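You operate a simulated robot arm through the tools that you are given. There is no shell and no other tool. Be economical: measure what you need, move in short steps, check, and stop when the job is done.

The job below is to be done with a simulated robot arm. You get a single attempt, and the scene is never put back.

Task
Free the knob and swap the empty tie pack for the full one.
Fine: press the free button once; the empty pack goes in the dish; lock the latch again.

The check looks at the end state, three seconds after you hand in, the way a careful person would. Anything else that was tipped, shoved, dropped, spilled or broken makes it a failure.

Robot
A 7-joint arm with a two-finger parallel gripper, fixed in place. Base frame: the origin is at the foot of the arm, x ahead of it, y to its left, z up; the work surface is at about z = 0.72. Lengths are in m, angles in rad, forces in N, time in s.
With the tool pointing down near the work surface it reaches from about 0.16 to 0.68 m from the base axis. Its first joint turns from -1.152 to 1.152 rad. Payload 2.4 kg.
The TCP is the grasp point between the finger pads, 0.03 m short of the fingertips. In the tool frame z runs along the fingers and y along their closing line. The gripper opens to 0.094 m. The fingers are 0.028 m wide and 0.01 m thick; the gripper's body (0.05 by 0.096 m) begins 0.055 m behind the TCP.
Orientation is that of the tool frame in the base frame, as a unit quaternion [w, x, y, z]. With the fingers straight down and closing along the base's y, the tool's x points along the base's -x, its y along +y and its z along -z.

Tools
- The arm moves only by the tool servo_tool. Its argument "deltas" is a list of rows, each a list of 7 numbers: the shift along the tool's x, y, z in m, then the turn, a rotation vector about the tool's x, y, z in rad, then the gripper command, from -1 (shut) to 1 (fully open), values between in proportion. In form: [[x, y, z, ax, ay, az, gripper], ...]. A call has 1 to 10 rows; each row is the pose to reach, as a shift and turn from the pose commanded when the call began, along the tool's axes at that moment. A row lasts 0.2 s, in which the tool goes at most 0.05 m and 0.15 rad; a call with a longer step from one row to the next is refused whole, and so is a gripper value outside its range. Where a pose cannot be reached the arm comes as near as it can. A force on the tool above 40 N (or 10 N above the force at the start of the call, whichever is more), or a blocked arm, ends the call early, and 0.2 s more pass. Each finger travels about 0.153 m/s and halts on what it meets, pressing with about 37 N; the grip force reading is that of the motor and also rises with nothing between the fingers. The clock runs only during rows and for 0.2 s after the last one: add rows that repeat a pose to give the fingers time. It gives the time, the measured TCP pose, the force on the tool (base axes), the opening and the grip force at its end, in the units of the frame above (readings bear some noise).
- Cameras (640 x 400 px; columns grow to the right, rows downward): "scene" is fixed at [0.065, 0.4902, 1.4387]; the picture's right is [-0.56, -0.83, 0.00], its down [-0.54, 0.36, -0.76] and it looks along [0.64, -0.43, -0.64] (base axes); focal length 358 px, centre (320, 200). "wrist" rides on the gripper at [-0.037, 0, -0.058] in the tool frame; the picture's right is [0.00, -1.00, 0.00], its down [0.97, 0.00, -0.24] and it looks along [0.24, 0.00, 0.97] (tool axes); focal length 218 px, centre (320, 200). There is no depth. A picture from a camera that has moved, and an enlarged one, comes with that camera's place and axes in the base frame and with its lens. The place of the scene camera against the robot may be out by one fixed shift of up to 0.018 m in any direction.
- camera(camera): a new picture of that camera. It takes no simulated time.
- inspect(camera, box): a new picture of the part [left, top, right, bottom] of that camera's present view, enlarged. It takes no simulated time.
- sign_off(): hands the job in; it is judged then, once.

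Go step by step. Nothing tells you positions but the pictures and the camera data: compare them with the known pose of the tool, close in by small moves and look again before you grip or let go. The budget is 120 turns and 68 pictures, counting those below and the enlarged ones. Unless the task says otherwise, let go and move clear before handing in, and close with one line.

The tools are called after ">>>" as name(argument=value, ...) on one line, values as JSON. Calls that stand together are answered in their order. servo_tool: Moves the arm, as the interface text tells. Its arguments: {"type":"object","properties":{"deltas":{"type":"array"}},"required":["deltas"]} The other tools are called the same way: camera (camera) takes a picture; inspect (camera, box) takes an enlarged picture of a part of a camera's view; sign_off () hands the job in.

At the start:

```text
time_s: 0.0
tool_pos: [0.4394, -0.0084, 1.1196]
orientation: [0.0, 0.0, 1.0, 0.0]
force: [-0.7, -0.2, 0.7]
opening: 0.094
finger_force: 0.2
```

scene: 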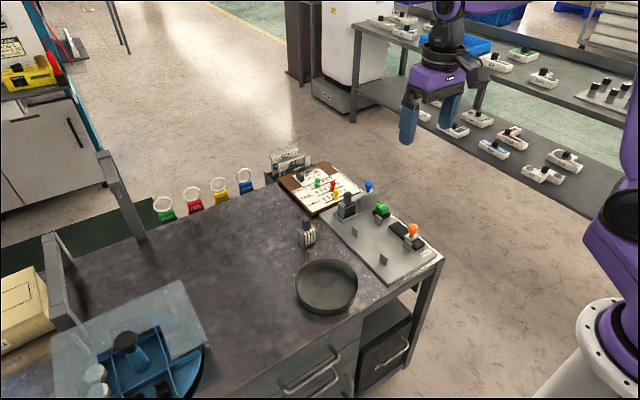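
wrist: 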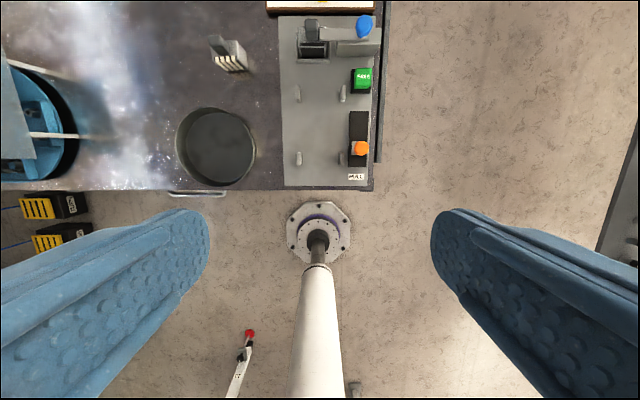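

I see a bench with a panel holding a blue knob, a green button, an orange slider or latch and a dark pack in a holder, plus a second pack and a dish. I'll take enlarged views first.

>>> inspect(camera="scene", box=[270, 140, 450, 290])

>>> inspect(camera="wrist", box=[170, 0, 400, 200])

```text
2.67 times, centred on (360, 215) of scene
camera zoom: at [0.065, 0.4902, 1.4387], right [-0.56, -0.83, 0.0], down [-0.54, 0.36, -0.76], along [0.64, -0.43, -0.64], focal length 953 px, centre (213, 160)
```

zoom: 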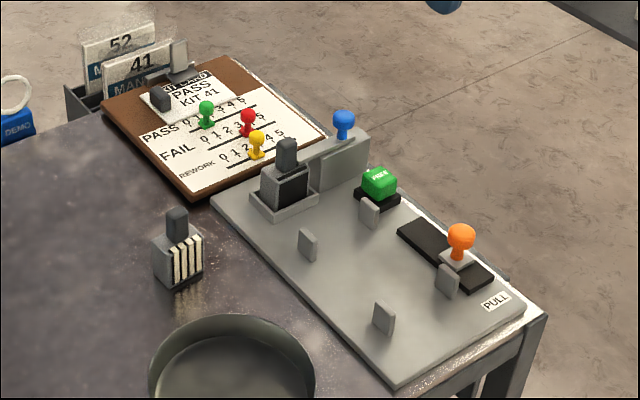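

```text
2.00 times, centred on (285, 100) of wrist
camera zoom: at [0.4768, -0.01, 1.1766], right [0.0, -1.0, 0.0], down [-0.97, 0.0, 0.24], along [-0.24, 0.0, -0.97], focal length 436 px, centre (390, 400)
```

zoom: 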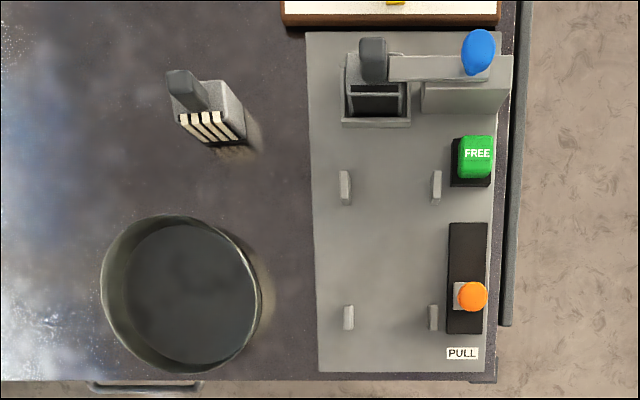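

The full pack (white ties) stands on the table near (0.63, 0.15). The empty pack sits in a seat near (0.64, 0.0), with a bar carrying the blue knob beside it. I'll move nearer to see how the mechanism works.

>>> servo_tool(deltas=[[-0.04, 0, 0.02, 0, 0, 0, 1], [-0.08, 0, 0.05, 0, 0, 0, 1], [-0.11, 0, 0.09, 0, 0, 0, 1], [-0.13, 0, 0.13, 0, 0, 0, 1], [-0.13, 0, 0.13, 0, 0, 0, 1]])

>>> camera(camera="wrist")

```text
time_s: 1.2
tool_pos: [0.5692, -0.0111, 0.9893]
orientation: [0.0, -0.001, 1.0, 0.0]
force: [0.7, 0.3, 0.7]
opening: 0.0939
finger_force: 0.1
```

```text
63 pictures are left
camera wrist: at [0.6071, -0.0111, 1.046], right [0.0, -1.0, 0.0], down [-0.97, 0.0, 0.24], along [-0.24, 0.0, -0.97], focal length 218 px, centre (320, 200)
```

wrist: 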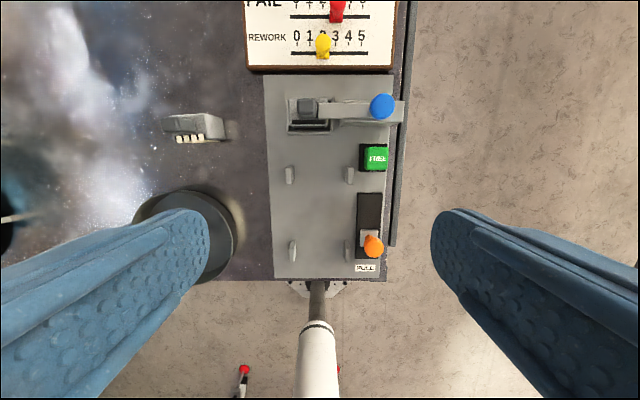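

>>> inspect(camera="wrist", box=[260, 70, 420, 170])

>>> inspect(camera="scene", box=[325, 170, 405, 220])

>>> inspect(camera="wrist", box=[260, 170, 420, 290])

```text
4.00 times, centred on (340, 120) of wrist
camera zoom: at [0.6071, -0.0111, 1.046], right [0.0, -1.0, 0.0], down [-0.97, 0.0, 0.24], along [-0.24, 0.0, -0.97], focal length 873 px, centre (240, 520)
```

zoom: 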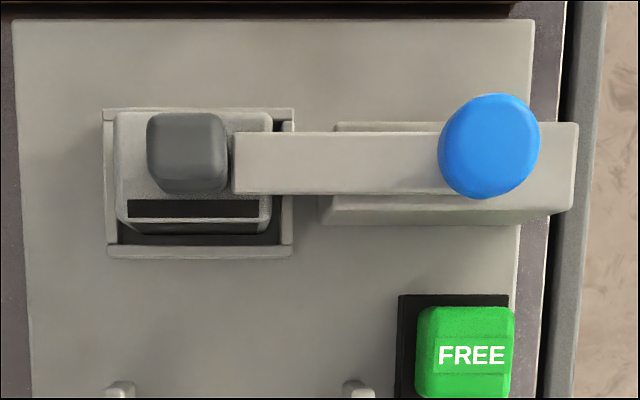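

```text
8.00 times, centred on (365, 195) of scene
camera zoom: at [0.065, 0.4902, 1.4387], right [-0.56, -0.83, 0.0], down [-0.54, 0.36, -0.76], along [0.64, -0.43, -0.64], focal length 2860 px, centre (-40, 240)
```

zoom: 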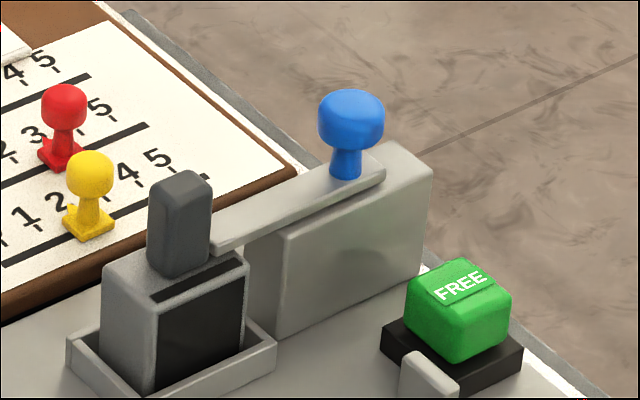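

```text
3.33 times, centred on (340, 230) of wrist
camera zoom: at [0.6071, -0.0111, 1.046], right [0.0, -1.0, 0.0], down [-0.97, 0.0, 0.24], along [-0.24, 0.0, -0.97], focal length 728 px, centre (253, 100)
```

zoom: 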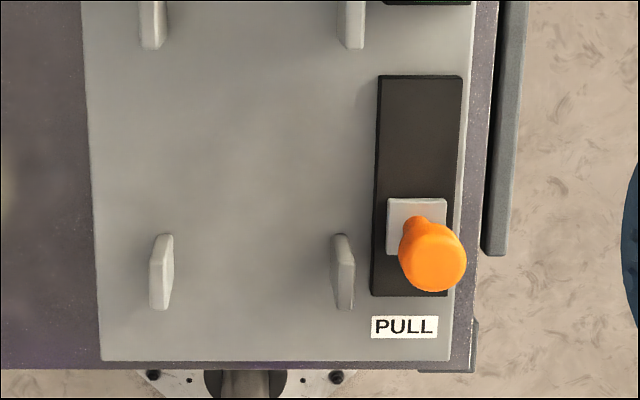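

The blue knob rides a bar that overlaps the pack's top, so it is the latch, and the FREE button should unlock it. By stereo the button top is near (0.592, -0.085, 0.757) and the knob near (0.645, -0.074, 0.811). I'll hover above the button and check.

>>> servo_tool(deltas=[[-0.01, -0.03, 0.03, 0, 0, 0, 1], [-0.023, -0.06, 0.06, 0, 0, 0, 1], [-0.023, -0.074, 0.1, 0, 0, 0, 1], [-0.023, -0.074, 0.11, 0, 0, 0, 1]])

>>> camera(camera="wrist")

```text
time_s: 2.2
tool_pos: [0.5906, -0.0843, 0.8788]
orientation: [-0.001, 0.0, 1.0, 0.0]
force: [-0.3, -0.1, 1.0]
opening: 0.094
finger_force: 0.1
```

```text
59 pictures are left
camera wrist: at [0.6284, -0.0838, 0.9362], right [0.0, -1.0, 0.0], down [-0.97, 0.0, 0.24], along [-0.24, 0.0, -0.97], focal length 218 px, centre (320, 200)
```

wrist: 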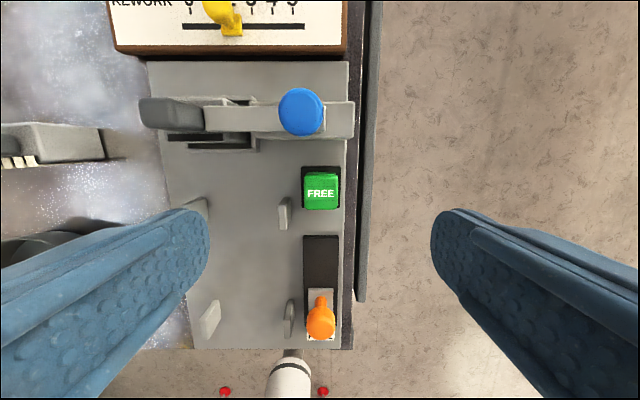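

The button sits directly under the tool. I'll shut the fingers and descend to just above it.

>>> servo_tool(deltas=[[0, 0, 0, 0, 0, 0, -1], [0, 0, 0, 0, 0, 0, -1], [0, 0, 0.04, 0, 0, 0, -1], [0, 0, 0.075, 0, 0, 0, -1], [0, 0, 0.083, 0, 0, 0, -1], [0, 0, 0.083, 0, 0, 0, -1]])

>>> camera(camera="wrist")

>>> inspect(camera="scene", box=[325, 150, 435, 220])

```text
time_s: 3.6
tool_pos: [0.5931, -0.0824, 0.7981]
orientation: [0.0, 0.0, 1.0, -0.001]
force: [-0.1, -0.2, 0.3]
opening: 0.0003
finger_force: 33.0
```

```text
58 pictures are left
camera wrist: at [0.631, -0.0833, 0.8539], right [0.0, -1.0, 0.0], down [-0.97, 0.0, 0.24], along [-0.24, 0.0, -0.97], focal length 218 px, centre (320, 200)
```

wrist: 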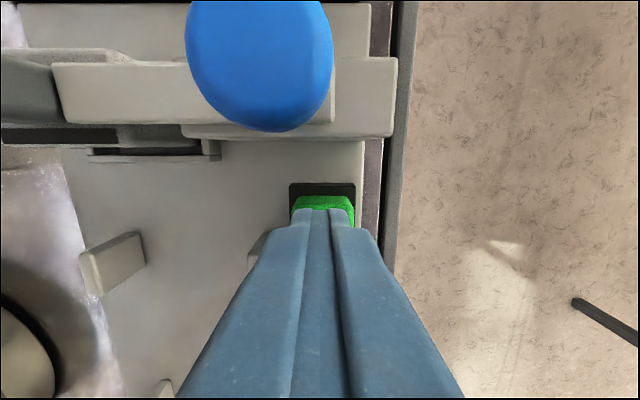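

```text
5.71 times, centred on (380, 185) of scene
camera zoom: at [0.065, 0.4902, 1.4387], right [-0.56, -0.83, 0.0], down [-0.54, 0.36, -0.76], along [0.64, -0.43, -0.64], focal length 2043 px, centre (-23, 286)
```

zoom: 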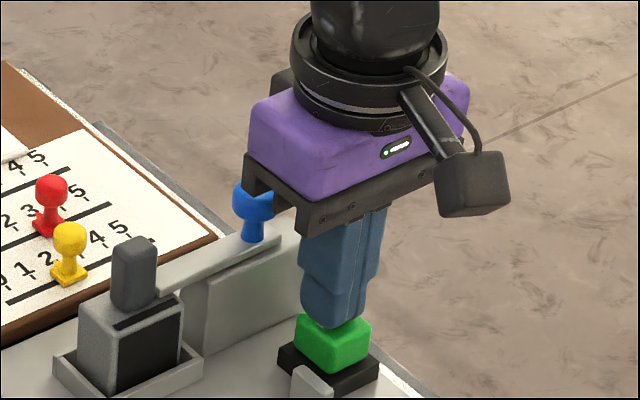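

The fingertips sit about 1 cm above the button centre with the knob clear. I'll press in one steady stroke.

>>> servo_tool(deltas=[[0, 0, 0.005, 0, 0, 0, -1], [0, 0, 0.009, 0, 0, 0, -1], [0, 0, 0.012, 0, 0, 0, -1], [0, 0, 0.015, 0, 0, 0, -1], [0, 0, 0.018, 0, 0, 0, -1]])

>>> inspect(camera="scene", box=[325, 150, 435, 220])

```text
time_s: 4.7
tool_pos: [0.5949, -0.0833, 0.7856]
orientation: [0.002, 0.001, 1.0, 0.0]
force: [-6.2, 0.3, 23.7]
opening: 0.0
finger_force: 32.6
stopped in row 5: the force on the tool passed its limit (the readings are from after the stop); the commanded pose is now the measured one
```

```text
5.71 times, centred on (380, 185) of scene
camera zoom: at [0.0644, 0.4903, 1.4387], right [-0.56, -0.83, 0.0], down [-0.54, 0.36, -0.77], along [0.64, -0.43, -0.64], focal length 2043 px, centre (-23, 286)
```

zoom: 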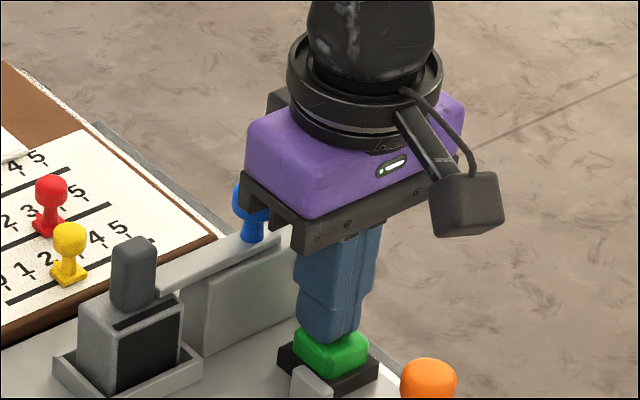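

The button went down, and the orange knob seems to have moved along its track. I'll rise and look.

>>> servo_tool(deltas=[[0, 0, -0.03, 0, 0, 0, -1], [0.01, 0.02, -0.07, 0, 0, 0, -1], [0.03, 0.04, -0.11, 0, 0, 0, 0], [0.04, 0.06, -0.15, 0, 0, 0, 1], [0.04, 0.06, -0.17, 0, 0, 0, 1]])

>>> camera(camera="wrist")

>>> inspect(camera="scene", box=[320, 160, 450, 260])

```text
time_s: 5.9
tool_pos: [0.5512, -0.0215, 0.9537]
orientation: [0.001, 0.0, 1.0, 0.0]
force: [-0.3, 0.0, 0.2]
opening: 0.0942
finger_force: 0.0
```

```text
55 pictures are left
camera wrist: at [0.5891, -0.0227, 1.0112], right [0.0, -1.0, 0.0], down [-0.97, 0.0, 0.24], along [-0.24, 0.0, -0.97], focal length 218 px, centre (320, 200)
```

wrist: 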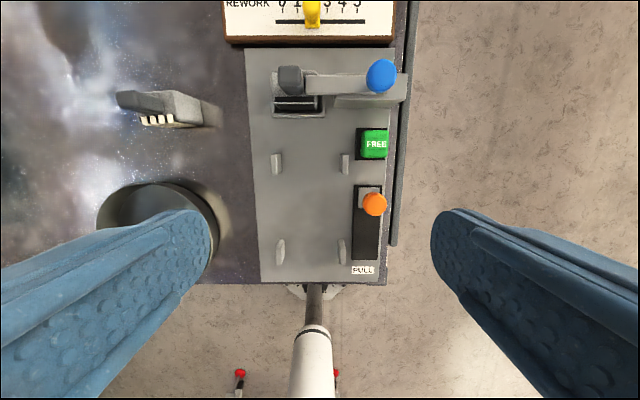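

```text
4.00 times, centred on (385, 210) of scene
camera zoom: at [0.065, 0.4903, 1.4387], right [-0.56, -0.83, 0.0], down [-0.54, 0.36, -0.76], along [0.64, -0.43, -0.64], focal length 1430 px, centre (60, 160)
```

zoom: 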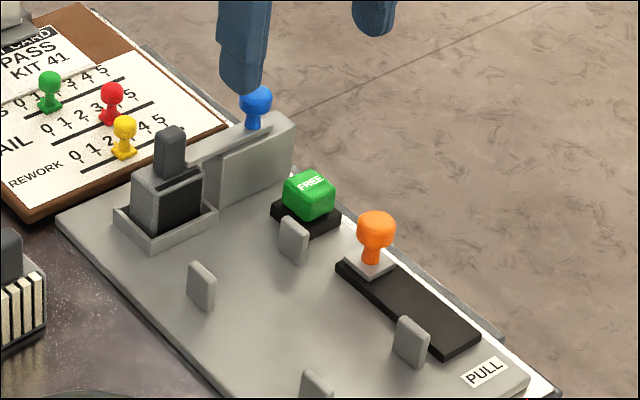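

The FREE button released the orange knob to the far end of its track. Next is the blue latch: I'll hover over its knob.

>>> servo_tool(deltas=[[-0.03, -0.02, 0.02, 0, 0, 0, 0.25], [-0.06, -0.04, 0.04, 0, 0, 0, 0.25], [-0.095, -0.052, 0.06, 0, 0, 0, 0.25], [-0.095, -0.052, 0.085, 0, 0, 0, 0.25], [-0.095, -0.052, 0.085, 0, 0, 0, 0.25]])

>>> camera(camera="wrist")

>>> inspect(camera="scene", box=[320, 140, 420, 220])

```text
time_s: 7.1
tool_pos: [0.6467, -0.074, 0.8688]
orientation: [0.0, 0.001, 1.0, 0.0]
force: [0.1, 0.0, -0.5]
opening: 0.059
finger_force: 0.2
```

```text
53 pictures are left
camera wrist: at [0.6836, -0.075, 0.9264], right [0.0, -1.0, 0.0], down [-0.97, 0.0, 0.24], along [-0.24, 0.0, -0.97], focal length 218 px, centre (320, 200)
```

wrist: 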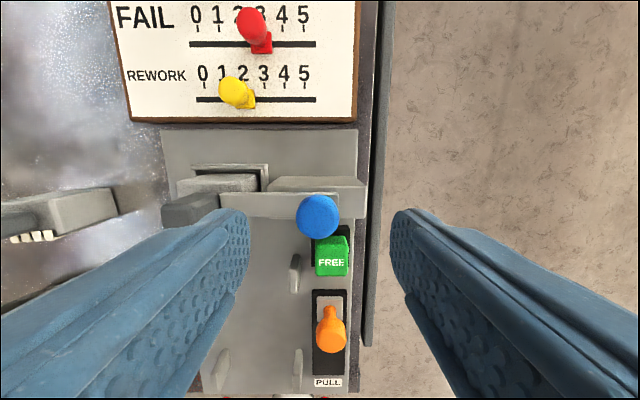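

```text
5.00 times, centred on (370, 180) of scene
camera zoom: at [0.065, 0.4902, 1.4387], right [-0.56, -0.83, 0.0], down [-0.54, 0.36, -0.76], along [0.64, -0.43, -0.64], focal length 1787 px, centre (70, 300)
```

zoom: 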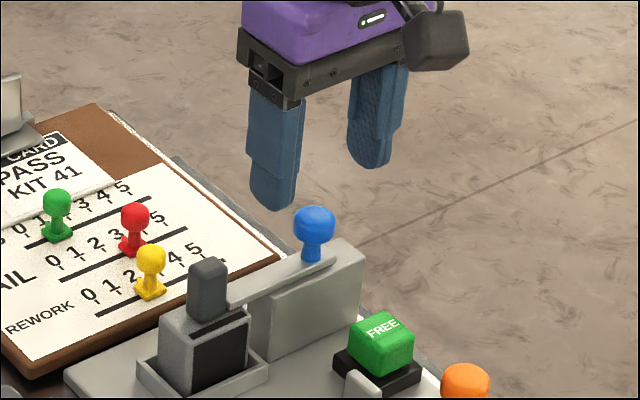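

The knob is centred between the fingers. I'll descend and close on it.

>>> servo_tool(deltas=[[0, 0, 0.025, 0, 0, 0, 0.25], [0, 0, 0.045, 0, 0, 0, 0.25], [0, 0, 0.046, 0, 0, 0, 0.0], [0, 0, 0.046, 0, 0, 0, -0.3], [0, 0, 0.046, 0, 0, 0, -1], [0, 0, 0.046, 0, 0, 0, -1]])

>>> inspect(camera="scene", box=[320, 140, 420, 220])

```text
time_s: 8.5
tool_pos: [0.6469, -0.075, 0.8247]
orientation: [0.001, 0.0, 1.0, 0.0]
force: [1.9, 0.8, -2.1]
opening: 0.0225
finger_force: 45.1
```

```text
5.00 times, centred on (370, 180) of scene
camera zoom: at [0.0651, 0.4903, 1.4387], right [-0.56, -0.83, 0.0], down [-0.54, 0.36, -0.76], along [0.64, -0.43, -0.64], focal length 1787 px, centre (70, 300)
```

zoom: 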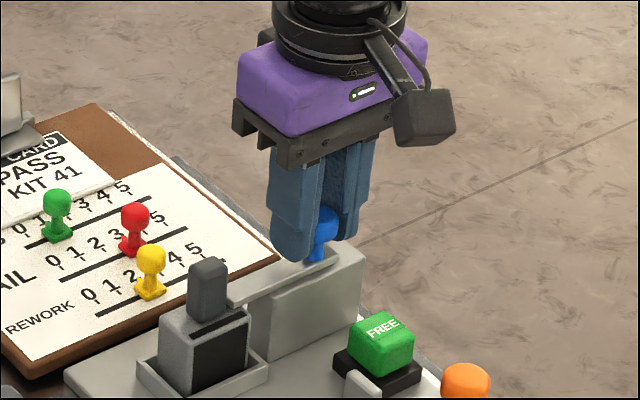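

The knob is gripped. I'll try a short slide outward along -y.

>>> servo_tool(deltas=[[0, -0.004, 0, 0, 0, 0, -1], [0, -0.008, 0, 0, 0, 0, -1], [0, -0.012, 0, 0, 0, 0, -1], [0, -0.012, 0, 0, 0, 0, -1]])

>>> inspect(camera="scene", box=[320, 140, 420, 220])

```text
time_s: 9.5
tool_pos: [0.6473, -0.0879, 0.8224]
orientation: [0.0, -0.001, 1.0, 0.001]
force: [-7.3, 1.1, -0.7]
opening: 0.0226
finger_force: 44.6
```

```text
5.00 times, centred on (370, 180) of scene
camera zoom: at [0.0648, 0.4902, 1.4387], right [-0.56, -0.83, 0.0], down [-0.54, 0.36, -0.76], along [0.64, -0.43, -0.64], focal length 1787 px, centre (70, 300)
```

zoom: 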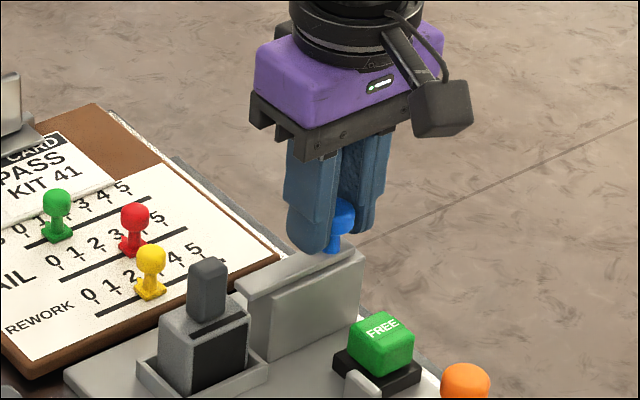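

It slides freely. I'll go on outward until the bar is well clear of the pack or reaches its stop.

>>> servo_tool(deltas=[[0, -0.006, 0, 0, 0, 0, -1], [0, -0.012, 0, 0, 0, 0, -1], [0, -0.018, 0, 0, 0, 0, -1], [0, -0.024, 0, 0, 0, 0, -1], [0, -0.024, 0, 0, 0, 0, -1]])

>>> inspect(camera="scene", box=[320, 140, 420, 220])

```text
time_s: 10.8
tool_pos: [0.6475, -0.1019, 0.8243]
orientation: [-0.003, -0.003, 1.0, 0.003]
force: [-3.9, 6.2, 7.5]
opening: 0.0222
finger_force: 45.2
stopped in row 5: the force on the tool passed its limit (the readings are from after the stop); the commanded pose is now the measured one
```

```text
5.00 times, centred on (370, 180) of scene
camera zoom: at [0.0648, 0.4903, 1.4387], right [-0.56, -0.83, 0.0], down [-0.54, 0.36, -0.77], along [0.64, -0.43, -0.64], focal length 1787 px, centre (70, 300)
```

zoom: 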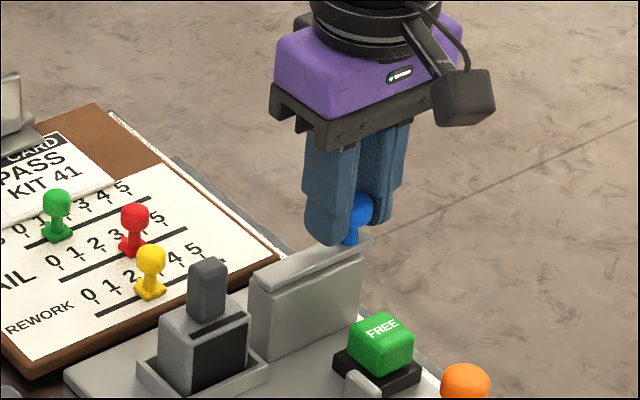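

The latch hit its stop after about 28 mm, with the bar off the pack. I'll let go, rise and check that it stays open.

>>> servo_tool(deltas=[[0, 0, 0, 0, 0, 0, 0.2], [0, 0, 0, 0, 0, 0, 0.25], [0, 0, -0.03, 0, 0, 0, 0.25], [0, 0.03, -0.06, 0, 0, 0, 0.25], [0, 0.07, -0.075, 0, 0, 0, 0.25], [0, 0.104, -0.075, 0, 0, 0, 0.25], [0, 0.104, -0.075, 0, 0, 0, 0.25]])

>>> camera(camera="wrist")

>>> inspect(camera="scene", box=[280, 140, 420, 240])

```text
time_s: 12.4
tool_pos: [0.6488, 0.0003, 0.8998]
orientation: [-0.003, -0.004, 1.0, 0.003]
force: [0.0, 0.0, 0.3]
opening: 0.0589
finger_force: 0.1
```

```text
48 pictures are left
camera wrist: at [0.685, -0.0005, 0.9562], right [0.01, -1.0, -0.01], down [-0.97, -0.01, 0.24], along [-0.24, 0.0, -0.97], focal length 218 px, centre (320, 200)
```

wrist: 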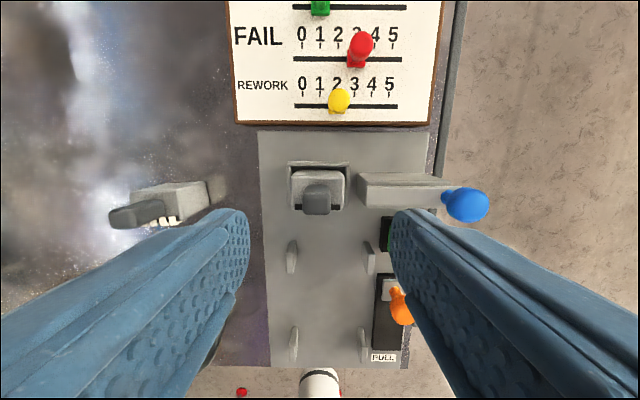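

```text
4.00 times, centred on (350, 190) of scene
camera zoom: at [0.065, 0.4903, 1.4387], right [-0.56, -0.83, 0.0], down [-0.54, 0.36, -0.76], along [0.64, -0.43, -0.64], focal length 1430 px, centre (200, 240)
```

zoom: 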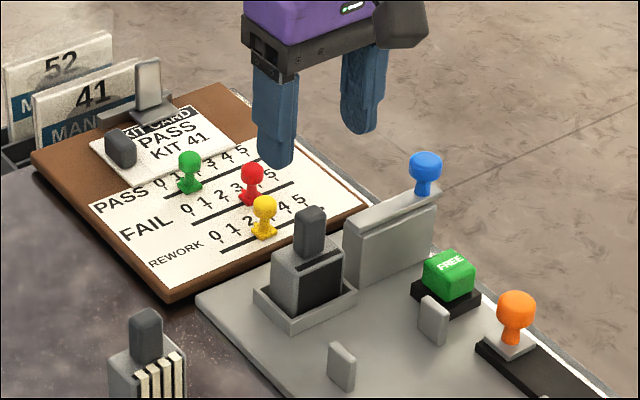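

The latch stays open and the handle is unobstructed. I'll zoom on the empty pack to place its handle before descending.

>>> inspect(camera="wrist", box=[270, 150, 370, 230])

>>> inspect(camera="wrist", box=[90, 160, 230, 250])

```text
5.00 times, centred on (320, 190) of wrist
camera zoom: at [0.685, -0.0005, 0.9562], right [0.01, -1.0, -0.01], down [-0.97, -0.01, 0.24], along [-0.24, 0.0, -0.97], focal length 1091 px, centre (320, 250)
```

zoom: 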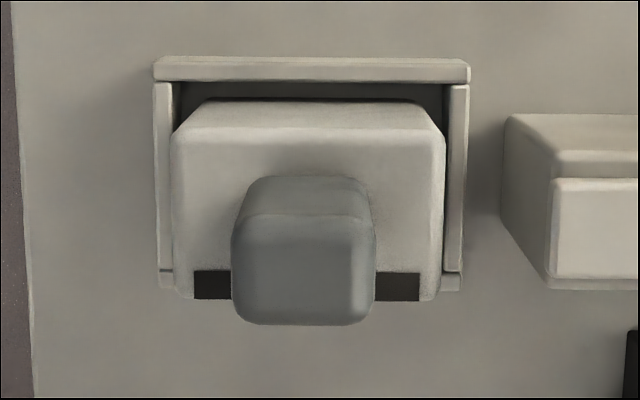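

```text
4.44 times, centred on (160, 205) of wrist
camera zoom: at [0.685, -0.0005, 0.9562], right [0.01, -1.0, -0.01], down [-0.97, -0.01, 0.24], along [-0.24, 0.0, -0.97], focal length 970 px, centre (1031, 178)
```

zoom: 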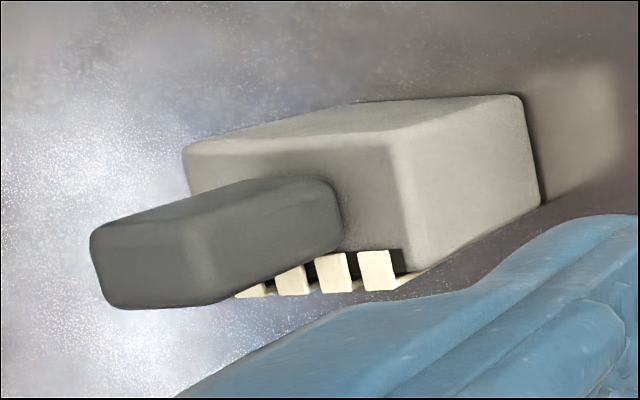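

The empty pack's handle top is about 18 mm wide, at roughly (0.648, 0.002, 0.82). I'll lower around it with the fingers partly closed.

>>> servo_tool(deltas=[[0.002, 0.0012, 0, 0.006, -0.006, 0.008, -0.1], [0.002, 0.0012, 0.03, 0.006, -0.006, 0.008, -0.1], [0.002, 0.0012, 0.06, 0.006, -0.006, 0.008, -0.1], [0.002, 0.0012, 0.076, 0.006, -0.006, 0.008, -0.1], [0.002, 0.0012, 0.078, 0.006, -0.006, 0.008, -0.1]])

>>> inspect(camera="scene", box=[310, 150, 410, 220])

>>> camera(camera="wrist")

```text
time_s: 13.6
tool_pos: [0.6462, 0.0018, 0.8197]
orientation: [0.0, 0.0, 1.0, 0.0]
force: [0.0, -0.5, -1.1]
opening: 0.0422
finger_force: 0.0
```

```text
5.71 times, centred on (360, 185) of scene
camera zoom: at [0.065, 0.4902, 1.4387], right [-0.56, -0.83, 0.0], down [-0.54, 0.36, -0.76], along [0.64, -0.43, -0.64], focal length 2043 px, centre (91, 286)
```

zoom: 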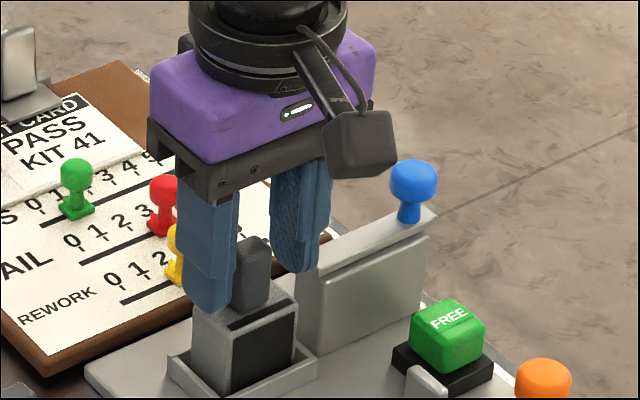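

```text
43 pictures are left
camera wrist: at [0.6828, 0.0007, 0.8775], right [0.0, -1.0, 0.0], down [-0.97, 0.0, 0.24], along [-0.24, 0.0, -0.97], focal length 218 px, centre (320, 200)
```

wrist: 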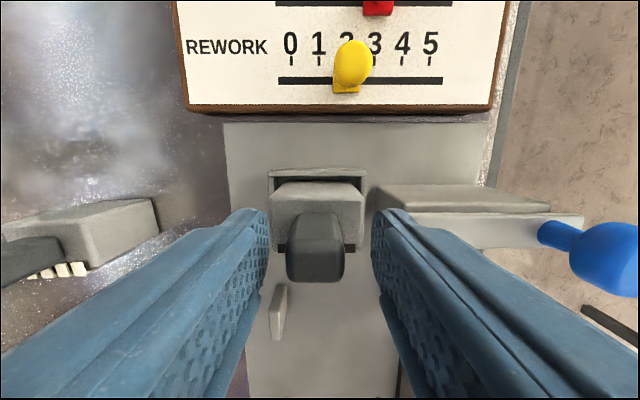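

Handle is between the fingers. Closing and lifting a little to check the hold.

>>> servo_tool(deltas=[[-0.002, 0, 0, 0, 0, 0, -0.5], [-0.002, 0, 0, 0, 0, 0, -1], [-0.002, 0, 0, 0, 0, 0, -1], [-0.002, 0, -0.01, 0, 0, 0, -1], [-0.002, 0, -0.03, 0, 0, 0, -1], [-0.002, 0, -0.06, 0, 0, 0, -1], [-0.002, 0, -0.1, 0, 0, 0, -1], [-0.002, 0, -0.1, 0, 0, 0, -1]])

>>> camera(camera="scene")

>>> camera(camera="wrist")

```text
time_s: 15.4
tool_pos: [0.6481, 0.0042, 0.9199]
orientation: [0.002, -0.001, 1.0, 0.001]
force: [0.3, 0.5, -0.8]
opening: 0.0191
finger_force: 36.9
```

```text
42 pictures are left
```

scene: 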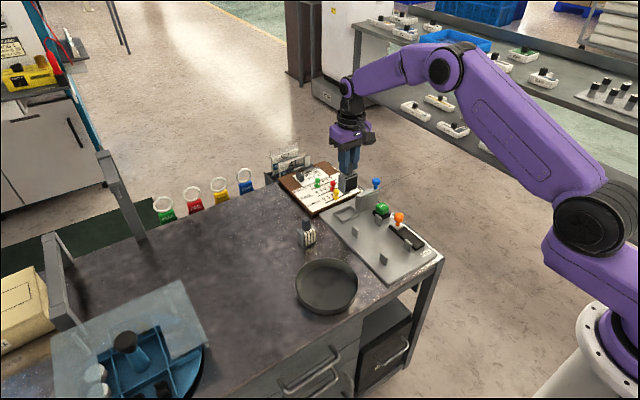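

```text
41 pictures are left
camera wrist: at [0.6861, 0.0032, 0.9772], right [0.0, -1.0, 0.0], down [-0.97, 0.0, 0.24], along [-0.24, 0.0, -0.97], focal length 218 px, centre (320, 200)
```

wrist: 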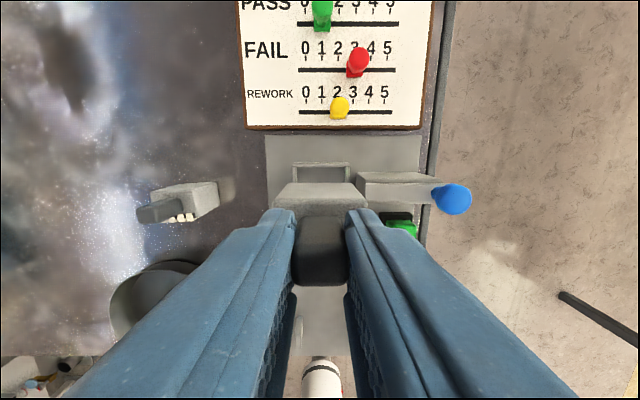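

The pack is held and out of its seat. I put the dish centre near (0.476, 0.187), so I'll carry the pack above it.

>>> servo_tool(deltas=[[0.028, 0.03, -0.01, 0, 0, 0, -1], [0.058, 0.06, -0.02, 0, 0, 0, -1], [0.088, 0.092, -0.02, 0, 0, 0, -1], [0.118, 0.124, -0.02, 0, 0, 0, -1], [0.147, 0.155, -0.02, 0, 0, 0, -1], [0.172, 0.183, -0.02, 0, 0, 0, -1], [0.172, 0.183, -0.02, 0, 0, 0, -1]])

>>> camera(camera="wrist")

>>> inspect(camera="scene", box=[240, 180, 420, 330])

```text
time_s: 17.0
tool_pos: [0.4748, 0.1852, 0.9416]
orientation: [0.001, 0.001, 1.0, 0.0]
force: [-0.4, 0.8, -0.6]
opening: 0.019
finger_force: 36.9
```

```text
40 pictures are left
camera wrist: at [0.5113, 0.184, 0.9984], right [0.0, -1.0, 0.0], down [-0.97, 0.0, 0.24], along [-0.24, 0.0, -0.97], focal length 218 px, centre (320, 200)
```

wrist: 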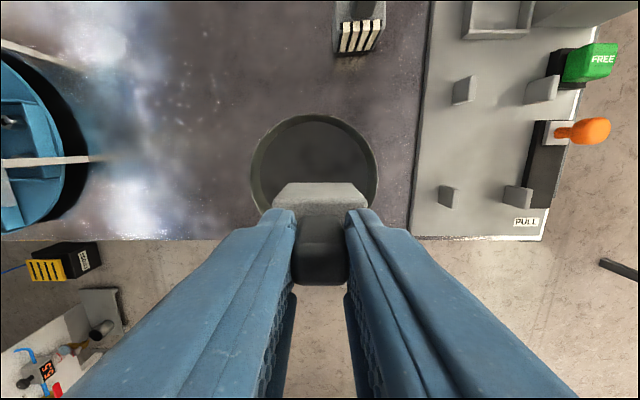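

```text
2.67 times, centred on (330, 255) of scene
camera zoom: at [0.065, 0.4903, 1.4387], right [-0.56, -0.83, 0.0], down [-0.54, 0.36, -0.76], along [0.64, -0.43, -0.64], focal length 953 px, centre (293, 53)
```

zoom: 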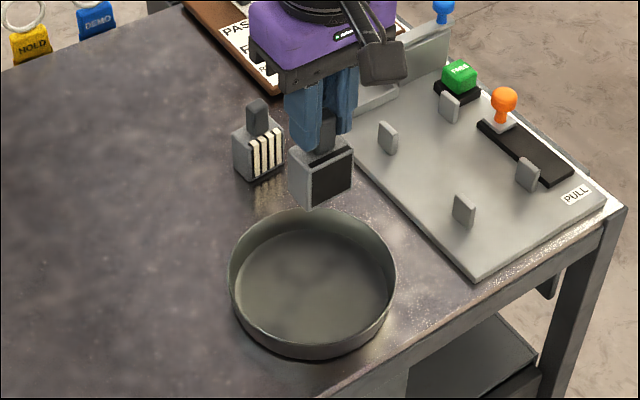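

The pack is over the dish, whose centre reads about (0.475, 0.190). I'll lower it inside.

>>> servo_tool(deltas=[[0, 0.004, 0.04, 0, 0, 0, -1], [0, 0.004, 0.08, 0, 0, 0, -1], [0, 0.004, 0.105, 0, 0, 0, -1], [0, 0.004, 0.115, 0, 0, 0, -1], [0, 0.004, 0.115, 0, 0, 0, -1]])

>>> inspect(camera="scene", box=[260, 200, 380, 320])

```text
time_s: 18.2
tool_pos: [0.4747, 0.1895, 0.8257]
orientation: [0.002, 0.0, 1.0, -0.001]
force: [-0.5, 0.3, -1.8]
opening: 0.0192
finger_force: 37.1
```

```text
3.33 times, centred on (320, 260) of scene
camera zoom: at [0.065, 0.4903, 1.4387], right [-0.56, -0.83, 0.0], down [-0.54, 0.36, -0.76], along [0.64, -0.43, -0.64], focal length 1192 px, centre (320, 0)
```

zoom: 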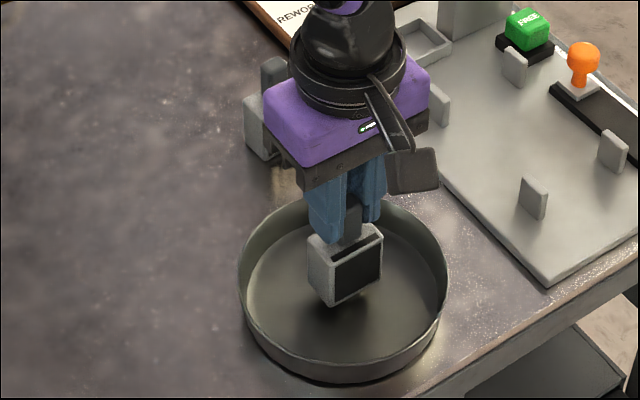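

Still slightly above the dish floor. I'll descend slowly, watching the force.

>>> servo_tool(deltas=[[0, 0, 0.003, 0, 0, 0, -1], [0, 0, 0.006, 0, 0, 0, -1], [0, 0, 0.009, 0, 0, 0, -1], [0, 0, 0.011, 0, 0, 0, -1]])

>>> inspect(camera="scene", box=[290, 220, 370, 300])

```text
time_s: 19.2
tool_pos: [0.4748, 0.1878, 0.8149]
orientation: [0.001, 0.0, 1.0, 0.0]
force: [-1.9, 0.0, 8.1]
opening: 0.019
finger_force: 36.8
```

```text
5.00 times, centred on (330, 260) of scene
camera zoom: at [0.0648, 0.4902, 1.4388], right [-0.56, -0.83, 0.0], down [-0.54, 0.36, -0.76], along [0.64, -0.43, -0.64], focal length 1787 px, centre (270, -100)
```

zoom: 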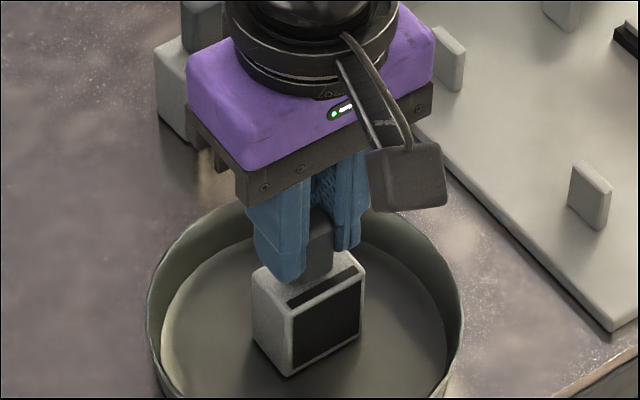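

The pack rests on the dish floor (8 N). I'll release and rise straight up.

>>> servo_tool(deltas=[[0, 0, 0, 0, 0, 0, -0.5], [0, 0, 0, 0, 0, 0, -0.1], [0, 0, 0, 0, 0, 0, -0.1], [0, 0, -0.03, 0, 0, 0, -0.1], [0, 0, -0.07, 0, 0, 0, -0.1], [0, 0, -0.11, 0, 0, 0, -0.1], [0, 0, -0.13, 0, 0, 0, -0.1]])

>>> inspect(camera="scene", box=[260, 180, 440, 330])

```text
time_s: 20.8
tool_pos: [0.473, 0.19, 0.946]
orientation: [0.001, 0.0, 1.0, 0.0]
force: [0.7, -0.6, 1.0]
opening: 0.0422
finger_force: 0.1
```

```text
2.67 times, centred on (350, 255) of scene
camera zoom: at [0.065, 0.4902, 1.4387], right [-0.56, -0.83, 0.0], down [-0.54, 0.36, -0.76], along [0.64, -0.43, -0.64], focal length 953 px, centre (240, 53)
```

zoom: 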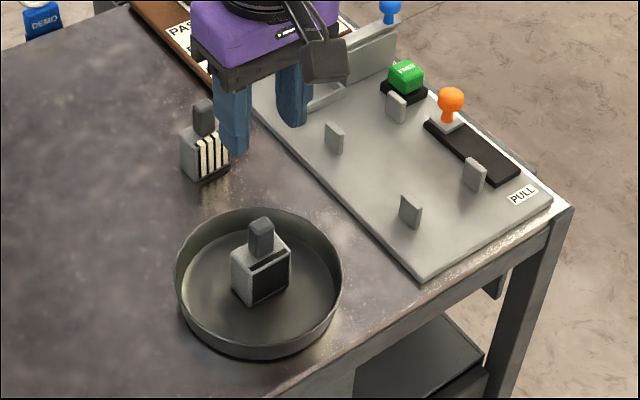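

The empty pack stands in the dish. Next I'll hover over the full pack.

>>> servo_tool(deltas=[[-0.045, -0.01, 0, 0, 0, 0, -0.1], [-0.09, -0.025, 0, 0, 0, 0, -0.1], [-0.135, -0.04, 0, 0, 0, 0, -0.1], [-0.155, -0.042, 0, 0, 0, 0, 0.3], [-0.155, -0.042, 0, 0, 0, 0, 0.3]])

>>> camera(camera="wrist")

>>> inspect(camera="wrist", box=[270, 130, 370, 230])

```text
time_s: 22.0
tool_pos: [0.6293, 0.1473, 0.9469]
orientation: [0.001, 0.0, 1.0, 0.0]
force: [-0.2, -0.9, -0.5]
opening: 0.0609
finger_force: 0.1
```

```text
35 pictures are left
camera wrist: at [0.6664, 0.1467, 1.0039], right [0.0, -1.0, 0.0], down [-0.97, 0.0, 0.24], along [-0.24, 0.0, -0.97], focal length 218 px, centre (320, 200)
```

wrist: 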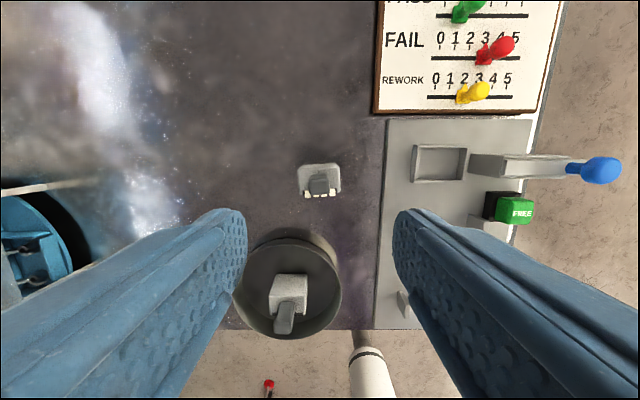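

```text
4.00 times, centred on (320, 180) of wrist
camera zoom: at [0.6664, 0.1467, 1.0039], right [0.0, -1.0, 0.0], down [-0.97, 0.0, 0.24], along [-0.24, 0.0, -0.97], focal length 873 px, centre (320, 280)
```

zoom: 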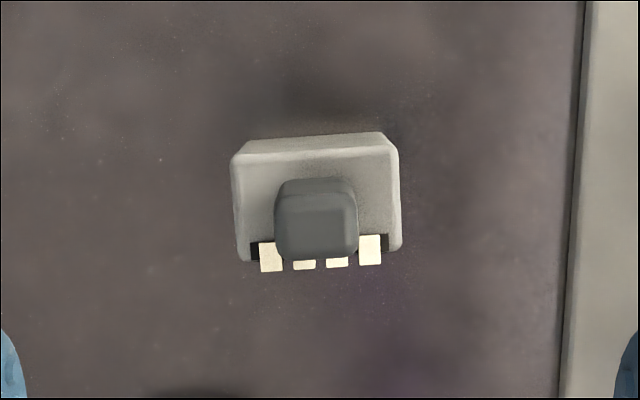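

The full pack's handle lies right under the tool, and the pack is turned about 0.08 rad. I'll match the yaw and come down partway.

>>> servo_tool(deltas=[[0, 0, 0.03, 0, 0, -0.08, 0.1], [0, 0, 0.07, 0, 0, -0.08, -0.1], [0, 0, 0.095, 0, 0, -0.08, -0.1], [0, 0, 0.095, 0, 0, -0.08, -0.1]])

>>> camera(camera="wrist")

```text
time_s: 23.0
tool_pos: [0.6304, 0.1473, 0.8518]
orientation: [0.001, -0.04, 0.999, 0.0]
force: [-0.6, -0.5, 0.7]
opening: 0.0422
finger_force: 0.1
```

```text
33 pictures are left
camera wrist: at [0.6665, 0.1502, 0.9088], right [0.08, -1.0, 0.0], down [-0.97, -0.08, 0.24], along [-0.24, -0.02, -0.97], focal length 218 px, centre (320, 200)
```

wrist: 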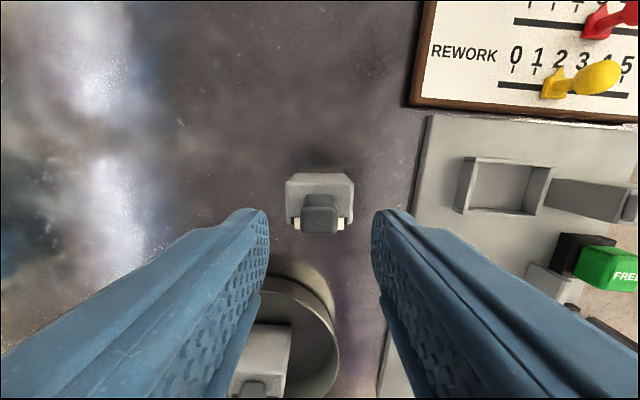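

Aligned. I'll lower to grip height with the fingers around the handle.

>>> servo_tool(deltas=[[0, 0, 0.02, 0, 0, 0, -0.1], [0, 0, 0.034, 0, 0, 0, -0.1], [0, 0, 0.04, 0, 0, 0, -0.1], [0, 0, 0.04, 0, 0, 0, -0.1]])

>>> camera(camera="wrist")

>>> inspect(camera="scene", box=[260, 180, 360, 270])

```text
time_s: 24.0
tool_pos: [0.6313, 0.1478, 0.8098]
orientation: [0.0, -0.04, 0.999, 0.0]
force: [0.4, 0.2, 0.7]
opening: 0.0424
finger_force: 0.1
```

```text
32 pictures are left
camera wrist: at [0.668, 0.1496, 0.8678], right [0.08, -1.0, 0.0], down [-0.97, -0.08, 0.24], along [-0.24, -0.02, -0.97], focal length 218 px, centre (320, 200)
```

wrist: 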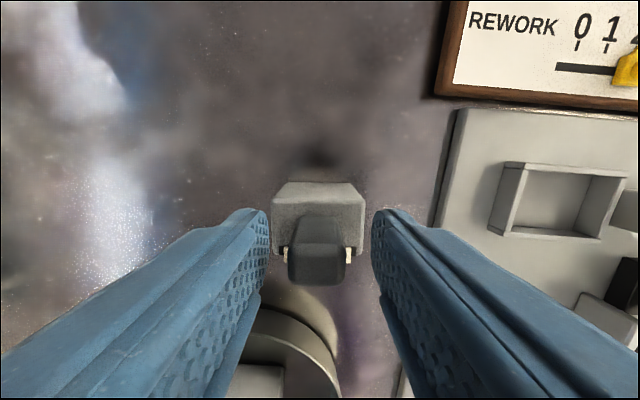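

```text
4.44 times, centred on (310, 225) of scene
camera zoom: at [0.065, 0.4902, 1.4387], right [-0.56, -0.83, 0.0], down [-0.54, 0.36, -0.76], along [0.64, -0.43, -0.64], focal length 1589 px, centre (364, 89)
```

zoom: 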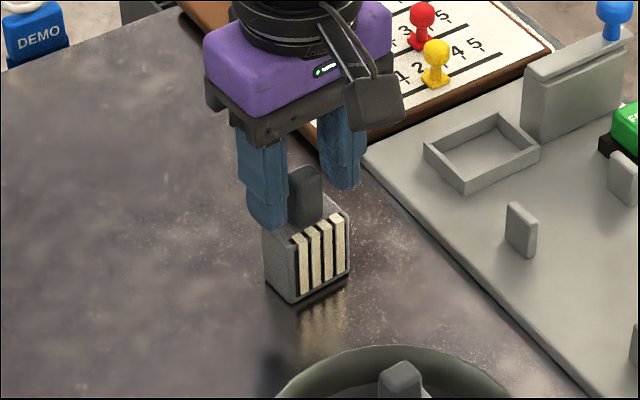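

The view matches the pre-grasp of the empty pack nearly pixel for pixel, so the same seat pose applies: TCP about (0.646, 0.002, 0.820). Closing and lifting.

>>> servo_tool(deltas=[[0, 0, 0, 0, 0, 0, -0.5], [0, 0, 0, 0, 0, 0, -1], [0, 0, 0, 0, 0, 0, -1], [0, 0, -0.01, 0, 0, 0, -1], [0, 0, -0.04, 0, 0, 0, -1], [0, 0, -0.08, 0, 0, 0.04, -1], [0, 0, -0.12, 0, 0, 0.08, -1], [0, 0, -0.12, 0, 0, 0.08, -1]])

>>> camera(camera="wrist")

```text
time_s: 25.8
tool_pos: [0.6329, 0.1467, 0.9318]
orientation: [0.001, 0.0, 1.0, 0.001]
force: [-0.1, 0.2, -2.1]
opening: 0.0192
finger_force: 37.9
```

```text
30 pictures are left
camera wrist: at [0.6698, 0.147, 0.9881], right [0.0, -1.0, 0.0], down [-0.97, 0.0, 0.24], along [-0.24, 0.0, -0.97], focal length 218 px, centre (320, 200)
```

wrist: 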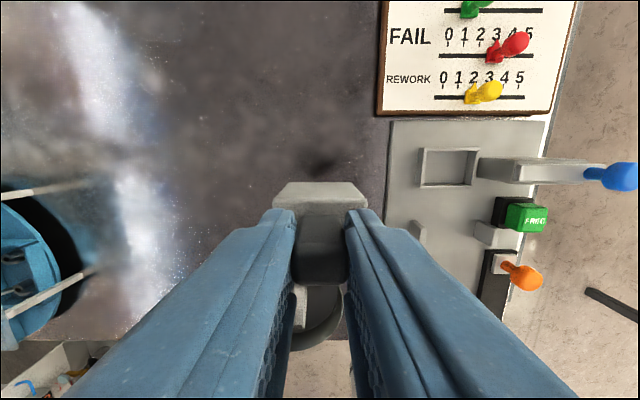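

It's held squarely. I'll carry it above the seat.

>>> servo_tool(deltas=[[-0.004, -0.04, 0, 0, 0, 0, -1], [-0.008, -0.08, 0, 0, 0, 0, -1], [-0.012, -0.12, 0, 0, 0, 0, -1], [-0.0145, -0.144, 0, 0, 0, 0, -1], [-0.0145, -0.144, 0.04, 0, 0, 0, -1], [-0.0145, -0.144, 0.06, 0, 0, 0, -1], [-0.0145, -0.144, 0.06, 0, 0, 0, -1]])

>>> camera(camera="wrist")

>>> inspect(camera="scene", box=[310, 150, 410, 220])

```text
time_s: 27.4
tool_pos: [0.6451, 0.0031, 0.8692]
orientation: [0.001, 0.001, 1.0, -0.001]
force: [-0.1, 0.2, -0.6]
opening: 0.0188
finger_force: 36.4
```

```text
29 pictures are left
camera wrist: at [0.6823, 0.0027, 0.9264], right [0.0, -1.0, 0.0], down [-0.97, 0.0, 0.24], along [-0.24, 0.0, -0.97], focal length 218 px, centre (320, 200)
```

wrist: 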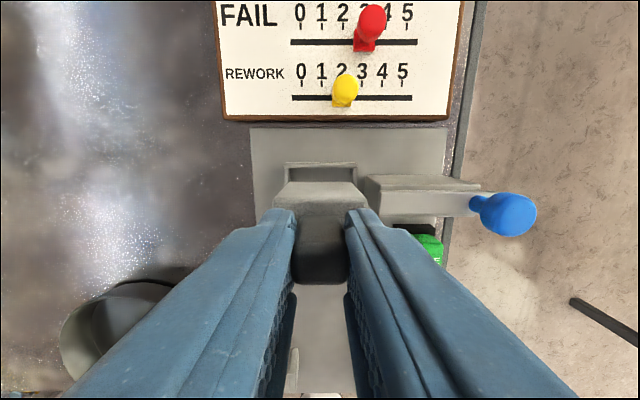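

```text
5.71 times, centred on (360, 185) of scene
camera zoom: at [0.065, 0.4902, 1.4387], right [-0.56, -0.83, 0.0], down [-0.54, 0.36, -0.76], along [0.64, -0.43, -0.64], focal length 2043 px, centre (91, 286)
```

zoom: 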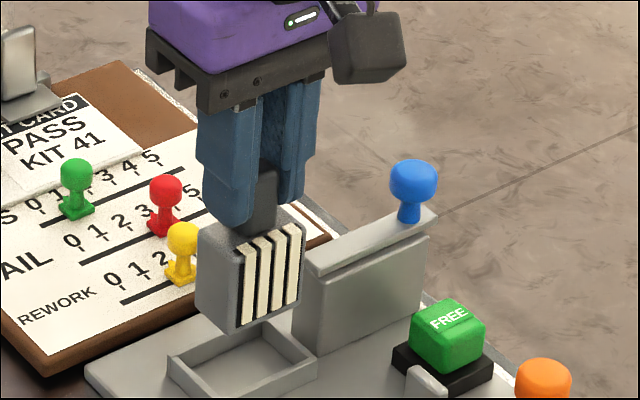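

Alignment with the seat agrees within about 1 mm. I'll lower to just above the seat and check.

>>> servo_tool(deltas=[[0, -0.0008, 0.01, 0, 0, 0, -1], [0, -0.0008, 0.02, 0, 0, 0, -1], [0, -0.0008, 0.03, 0, 0, 0, -1], [0, -0.0008, 0.03, 0, 0, 0, -1]])

>>> camera(camera="wrist")

>>> inspect(camera="scene", box=[320, 170, 400, 220])

```text
time_s: 28.4
tool_pos: [0.6446, 0.003, 0.8394]
orientation: [0.001, 0.0, 1.0, 0.0]
force: [-0.2, -0.1, -1.5]
opening: 0.0192
finger_force: 36.7
```

```text
27 pictures are left
camera wrist: at [0.682, 0.0019, 0.8974], right [0.0, -1.0, 0.0], down [-0.97, 0.0, 0.24], along [-0.24, 0.0, -0.97], focal length 218 px, centre (320, 200)
```

wrist: 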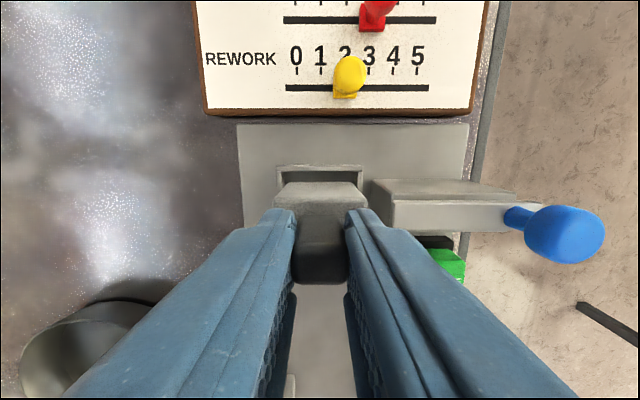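

```text
8.00 times, centred on (360, 195) of scene
camera zoom: at [0.065, 0.4902, 1.4387], right [-0.56, -0.83, 0.0], down [-0.54, 0.36, -0.76], along [0.64, -0.43, -0.64], focal length 2860 px, centre (0, 240)
```

zoom: 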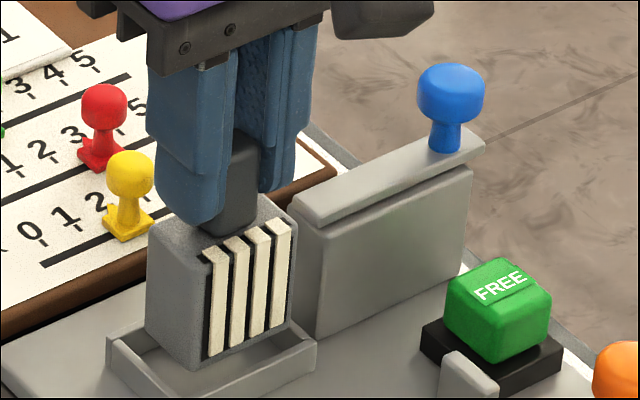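

Everything lines up. Lowering slowly into the seat.

>>> servo_tool(deltas=[[0, -0.0006, 0.004, 0, 0, 0, -1], [0, -0.0006, 0.008, 0, 0, 0, -1], [0, -0.0006, 0.012, 0, 0, 0, -1], [0, -0.0006, 0.016, 0, 0, 0, -1], [0, -0.0006, 0.019, 0, 0, 0, -1], [0, -0.0006, 0.0205, 0, 0, 0, -1], [0, -0.0006, 0.0205, 0, 0, 0, -1]])

>>> inspect(camera="scene", box=[320, 170, 400, 220])

>>> camera(camera="wrist")

```text
time_s: 30.0
tool_pos: [0.646, 0.0017, 0.8198]
orientation: [0.001, 0.0, 1.0, 0.0]
force: [-4.8, 0.5, 14.0]
opening: 0.0191
finger_force: 36.8
```

```text
8.00 times, centred on (360, 195) of scene
camera zoom: at [0.0646, 0.4903, 1.4387], right [-0.56, -0.83, 0.0], down [-0.54, 0.36, -0.77], along [0.64, -0.43, -0.64], focal length 2860 px, centre (0, 240)
```

zoom: 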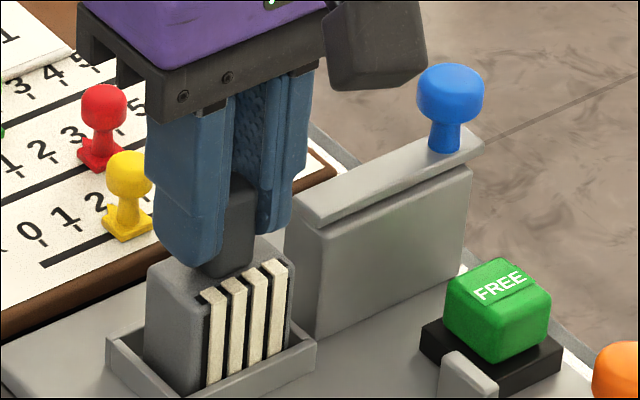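

```text
24 pictures are left
camera wrist: at [0.6824, 0.0012, 0.878], right [0.0, -1.0, 0.0], down [-0.97, 0.0, 0.24], along [-0.24, 0.0, -0.97], focal length 218 px, centre (320, 200)
```

wrist: 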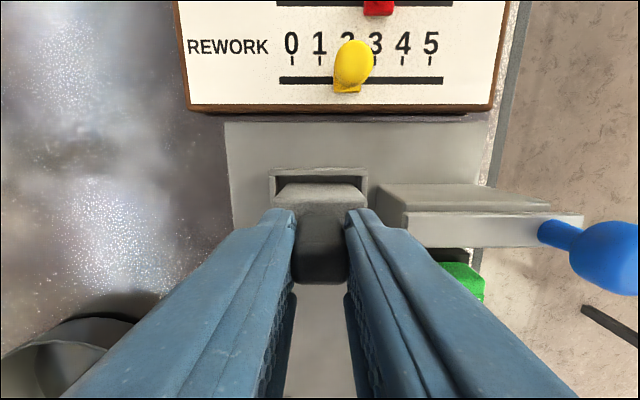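

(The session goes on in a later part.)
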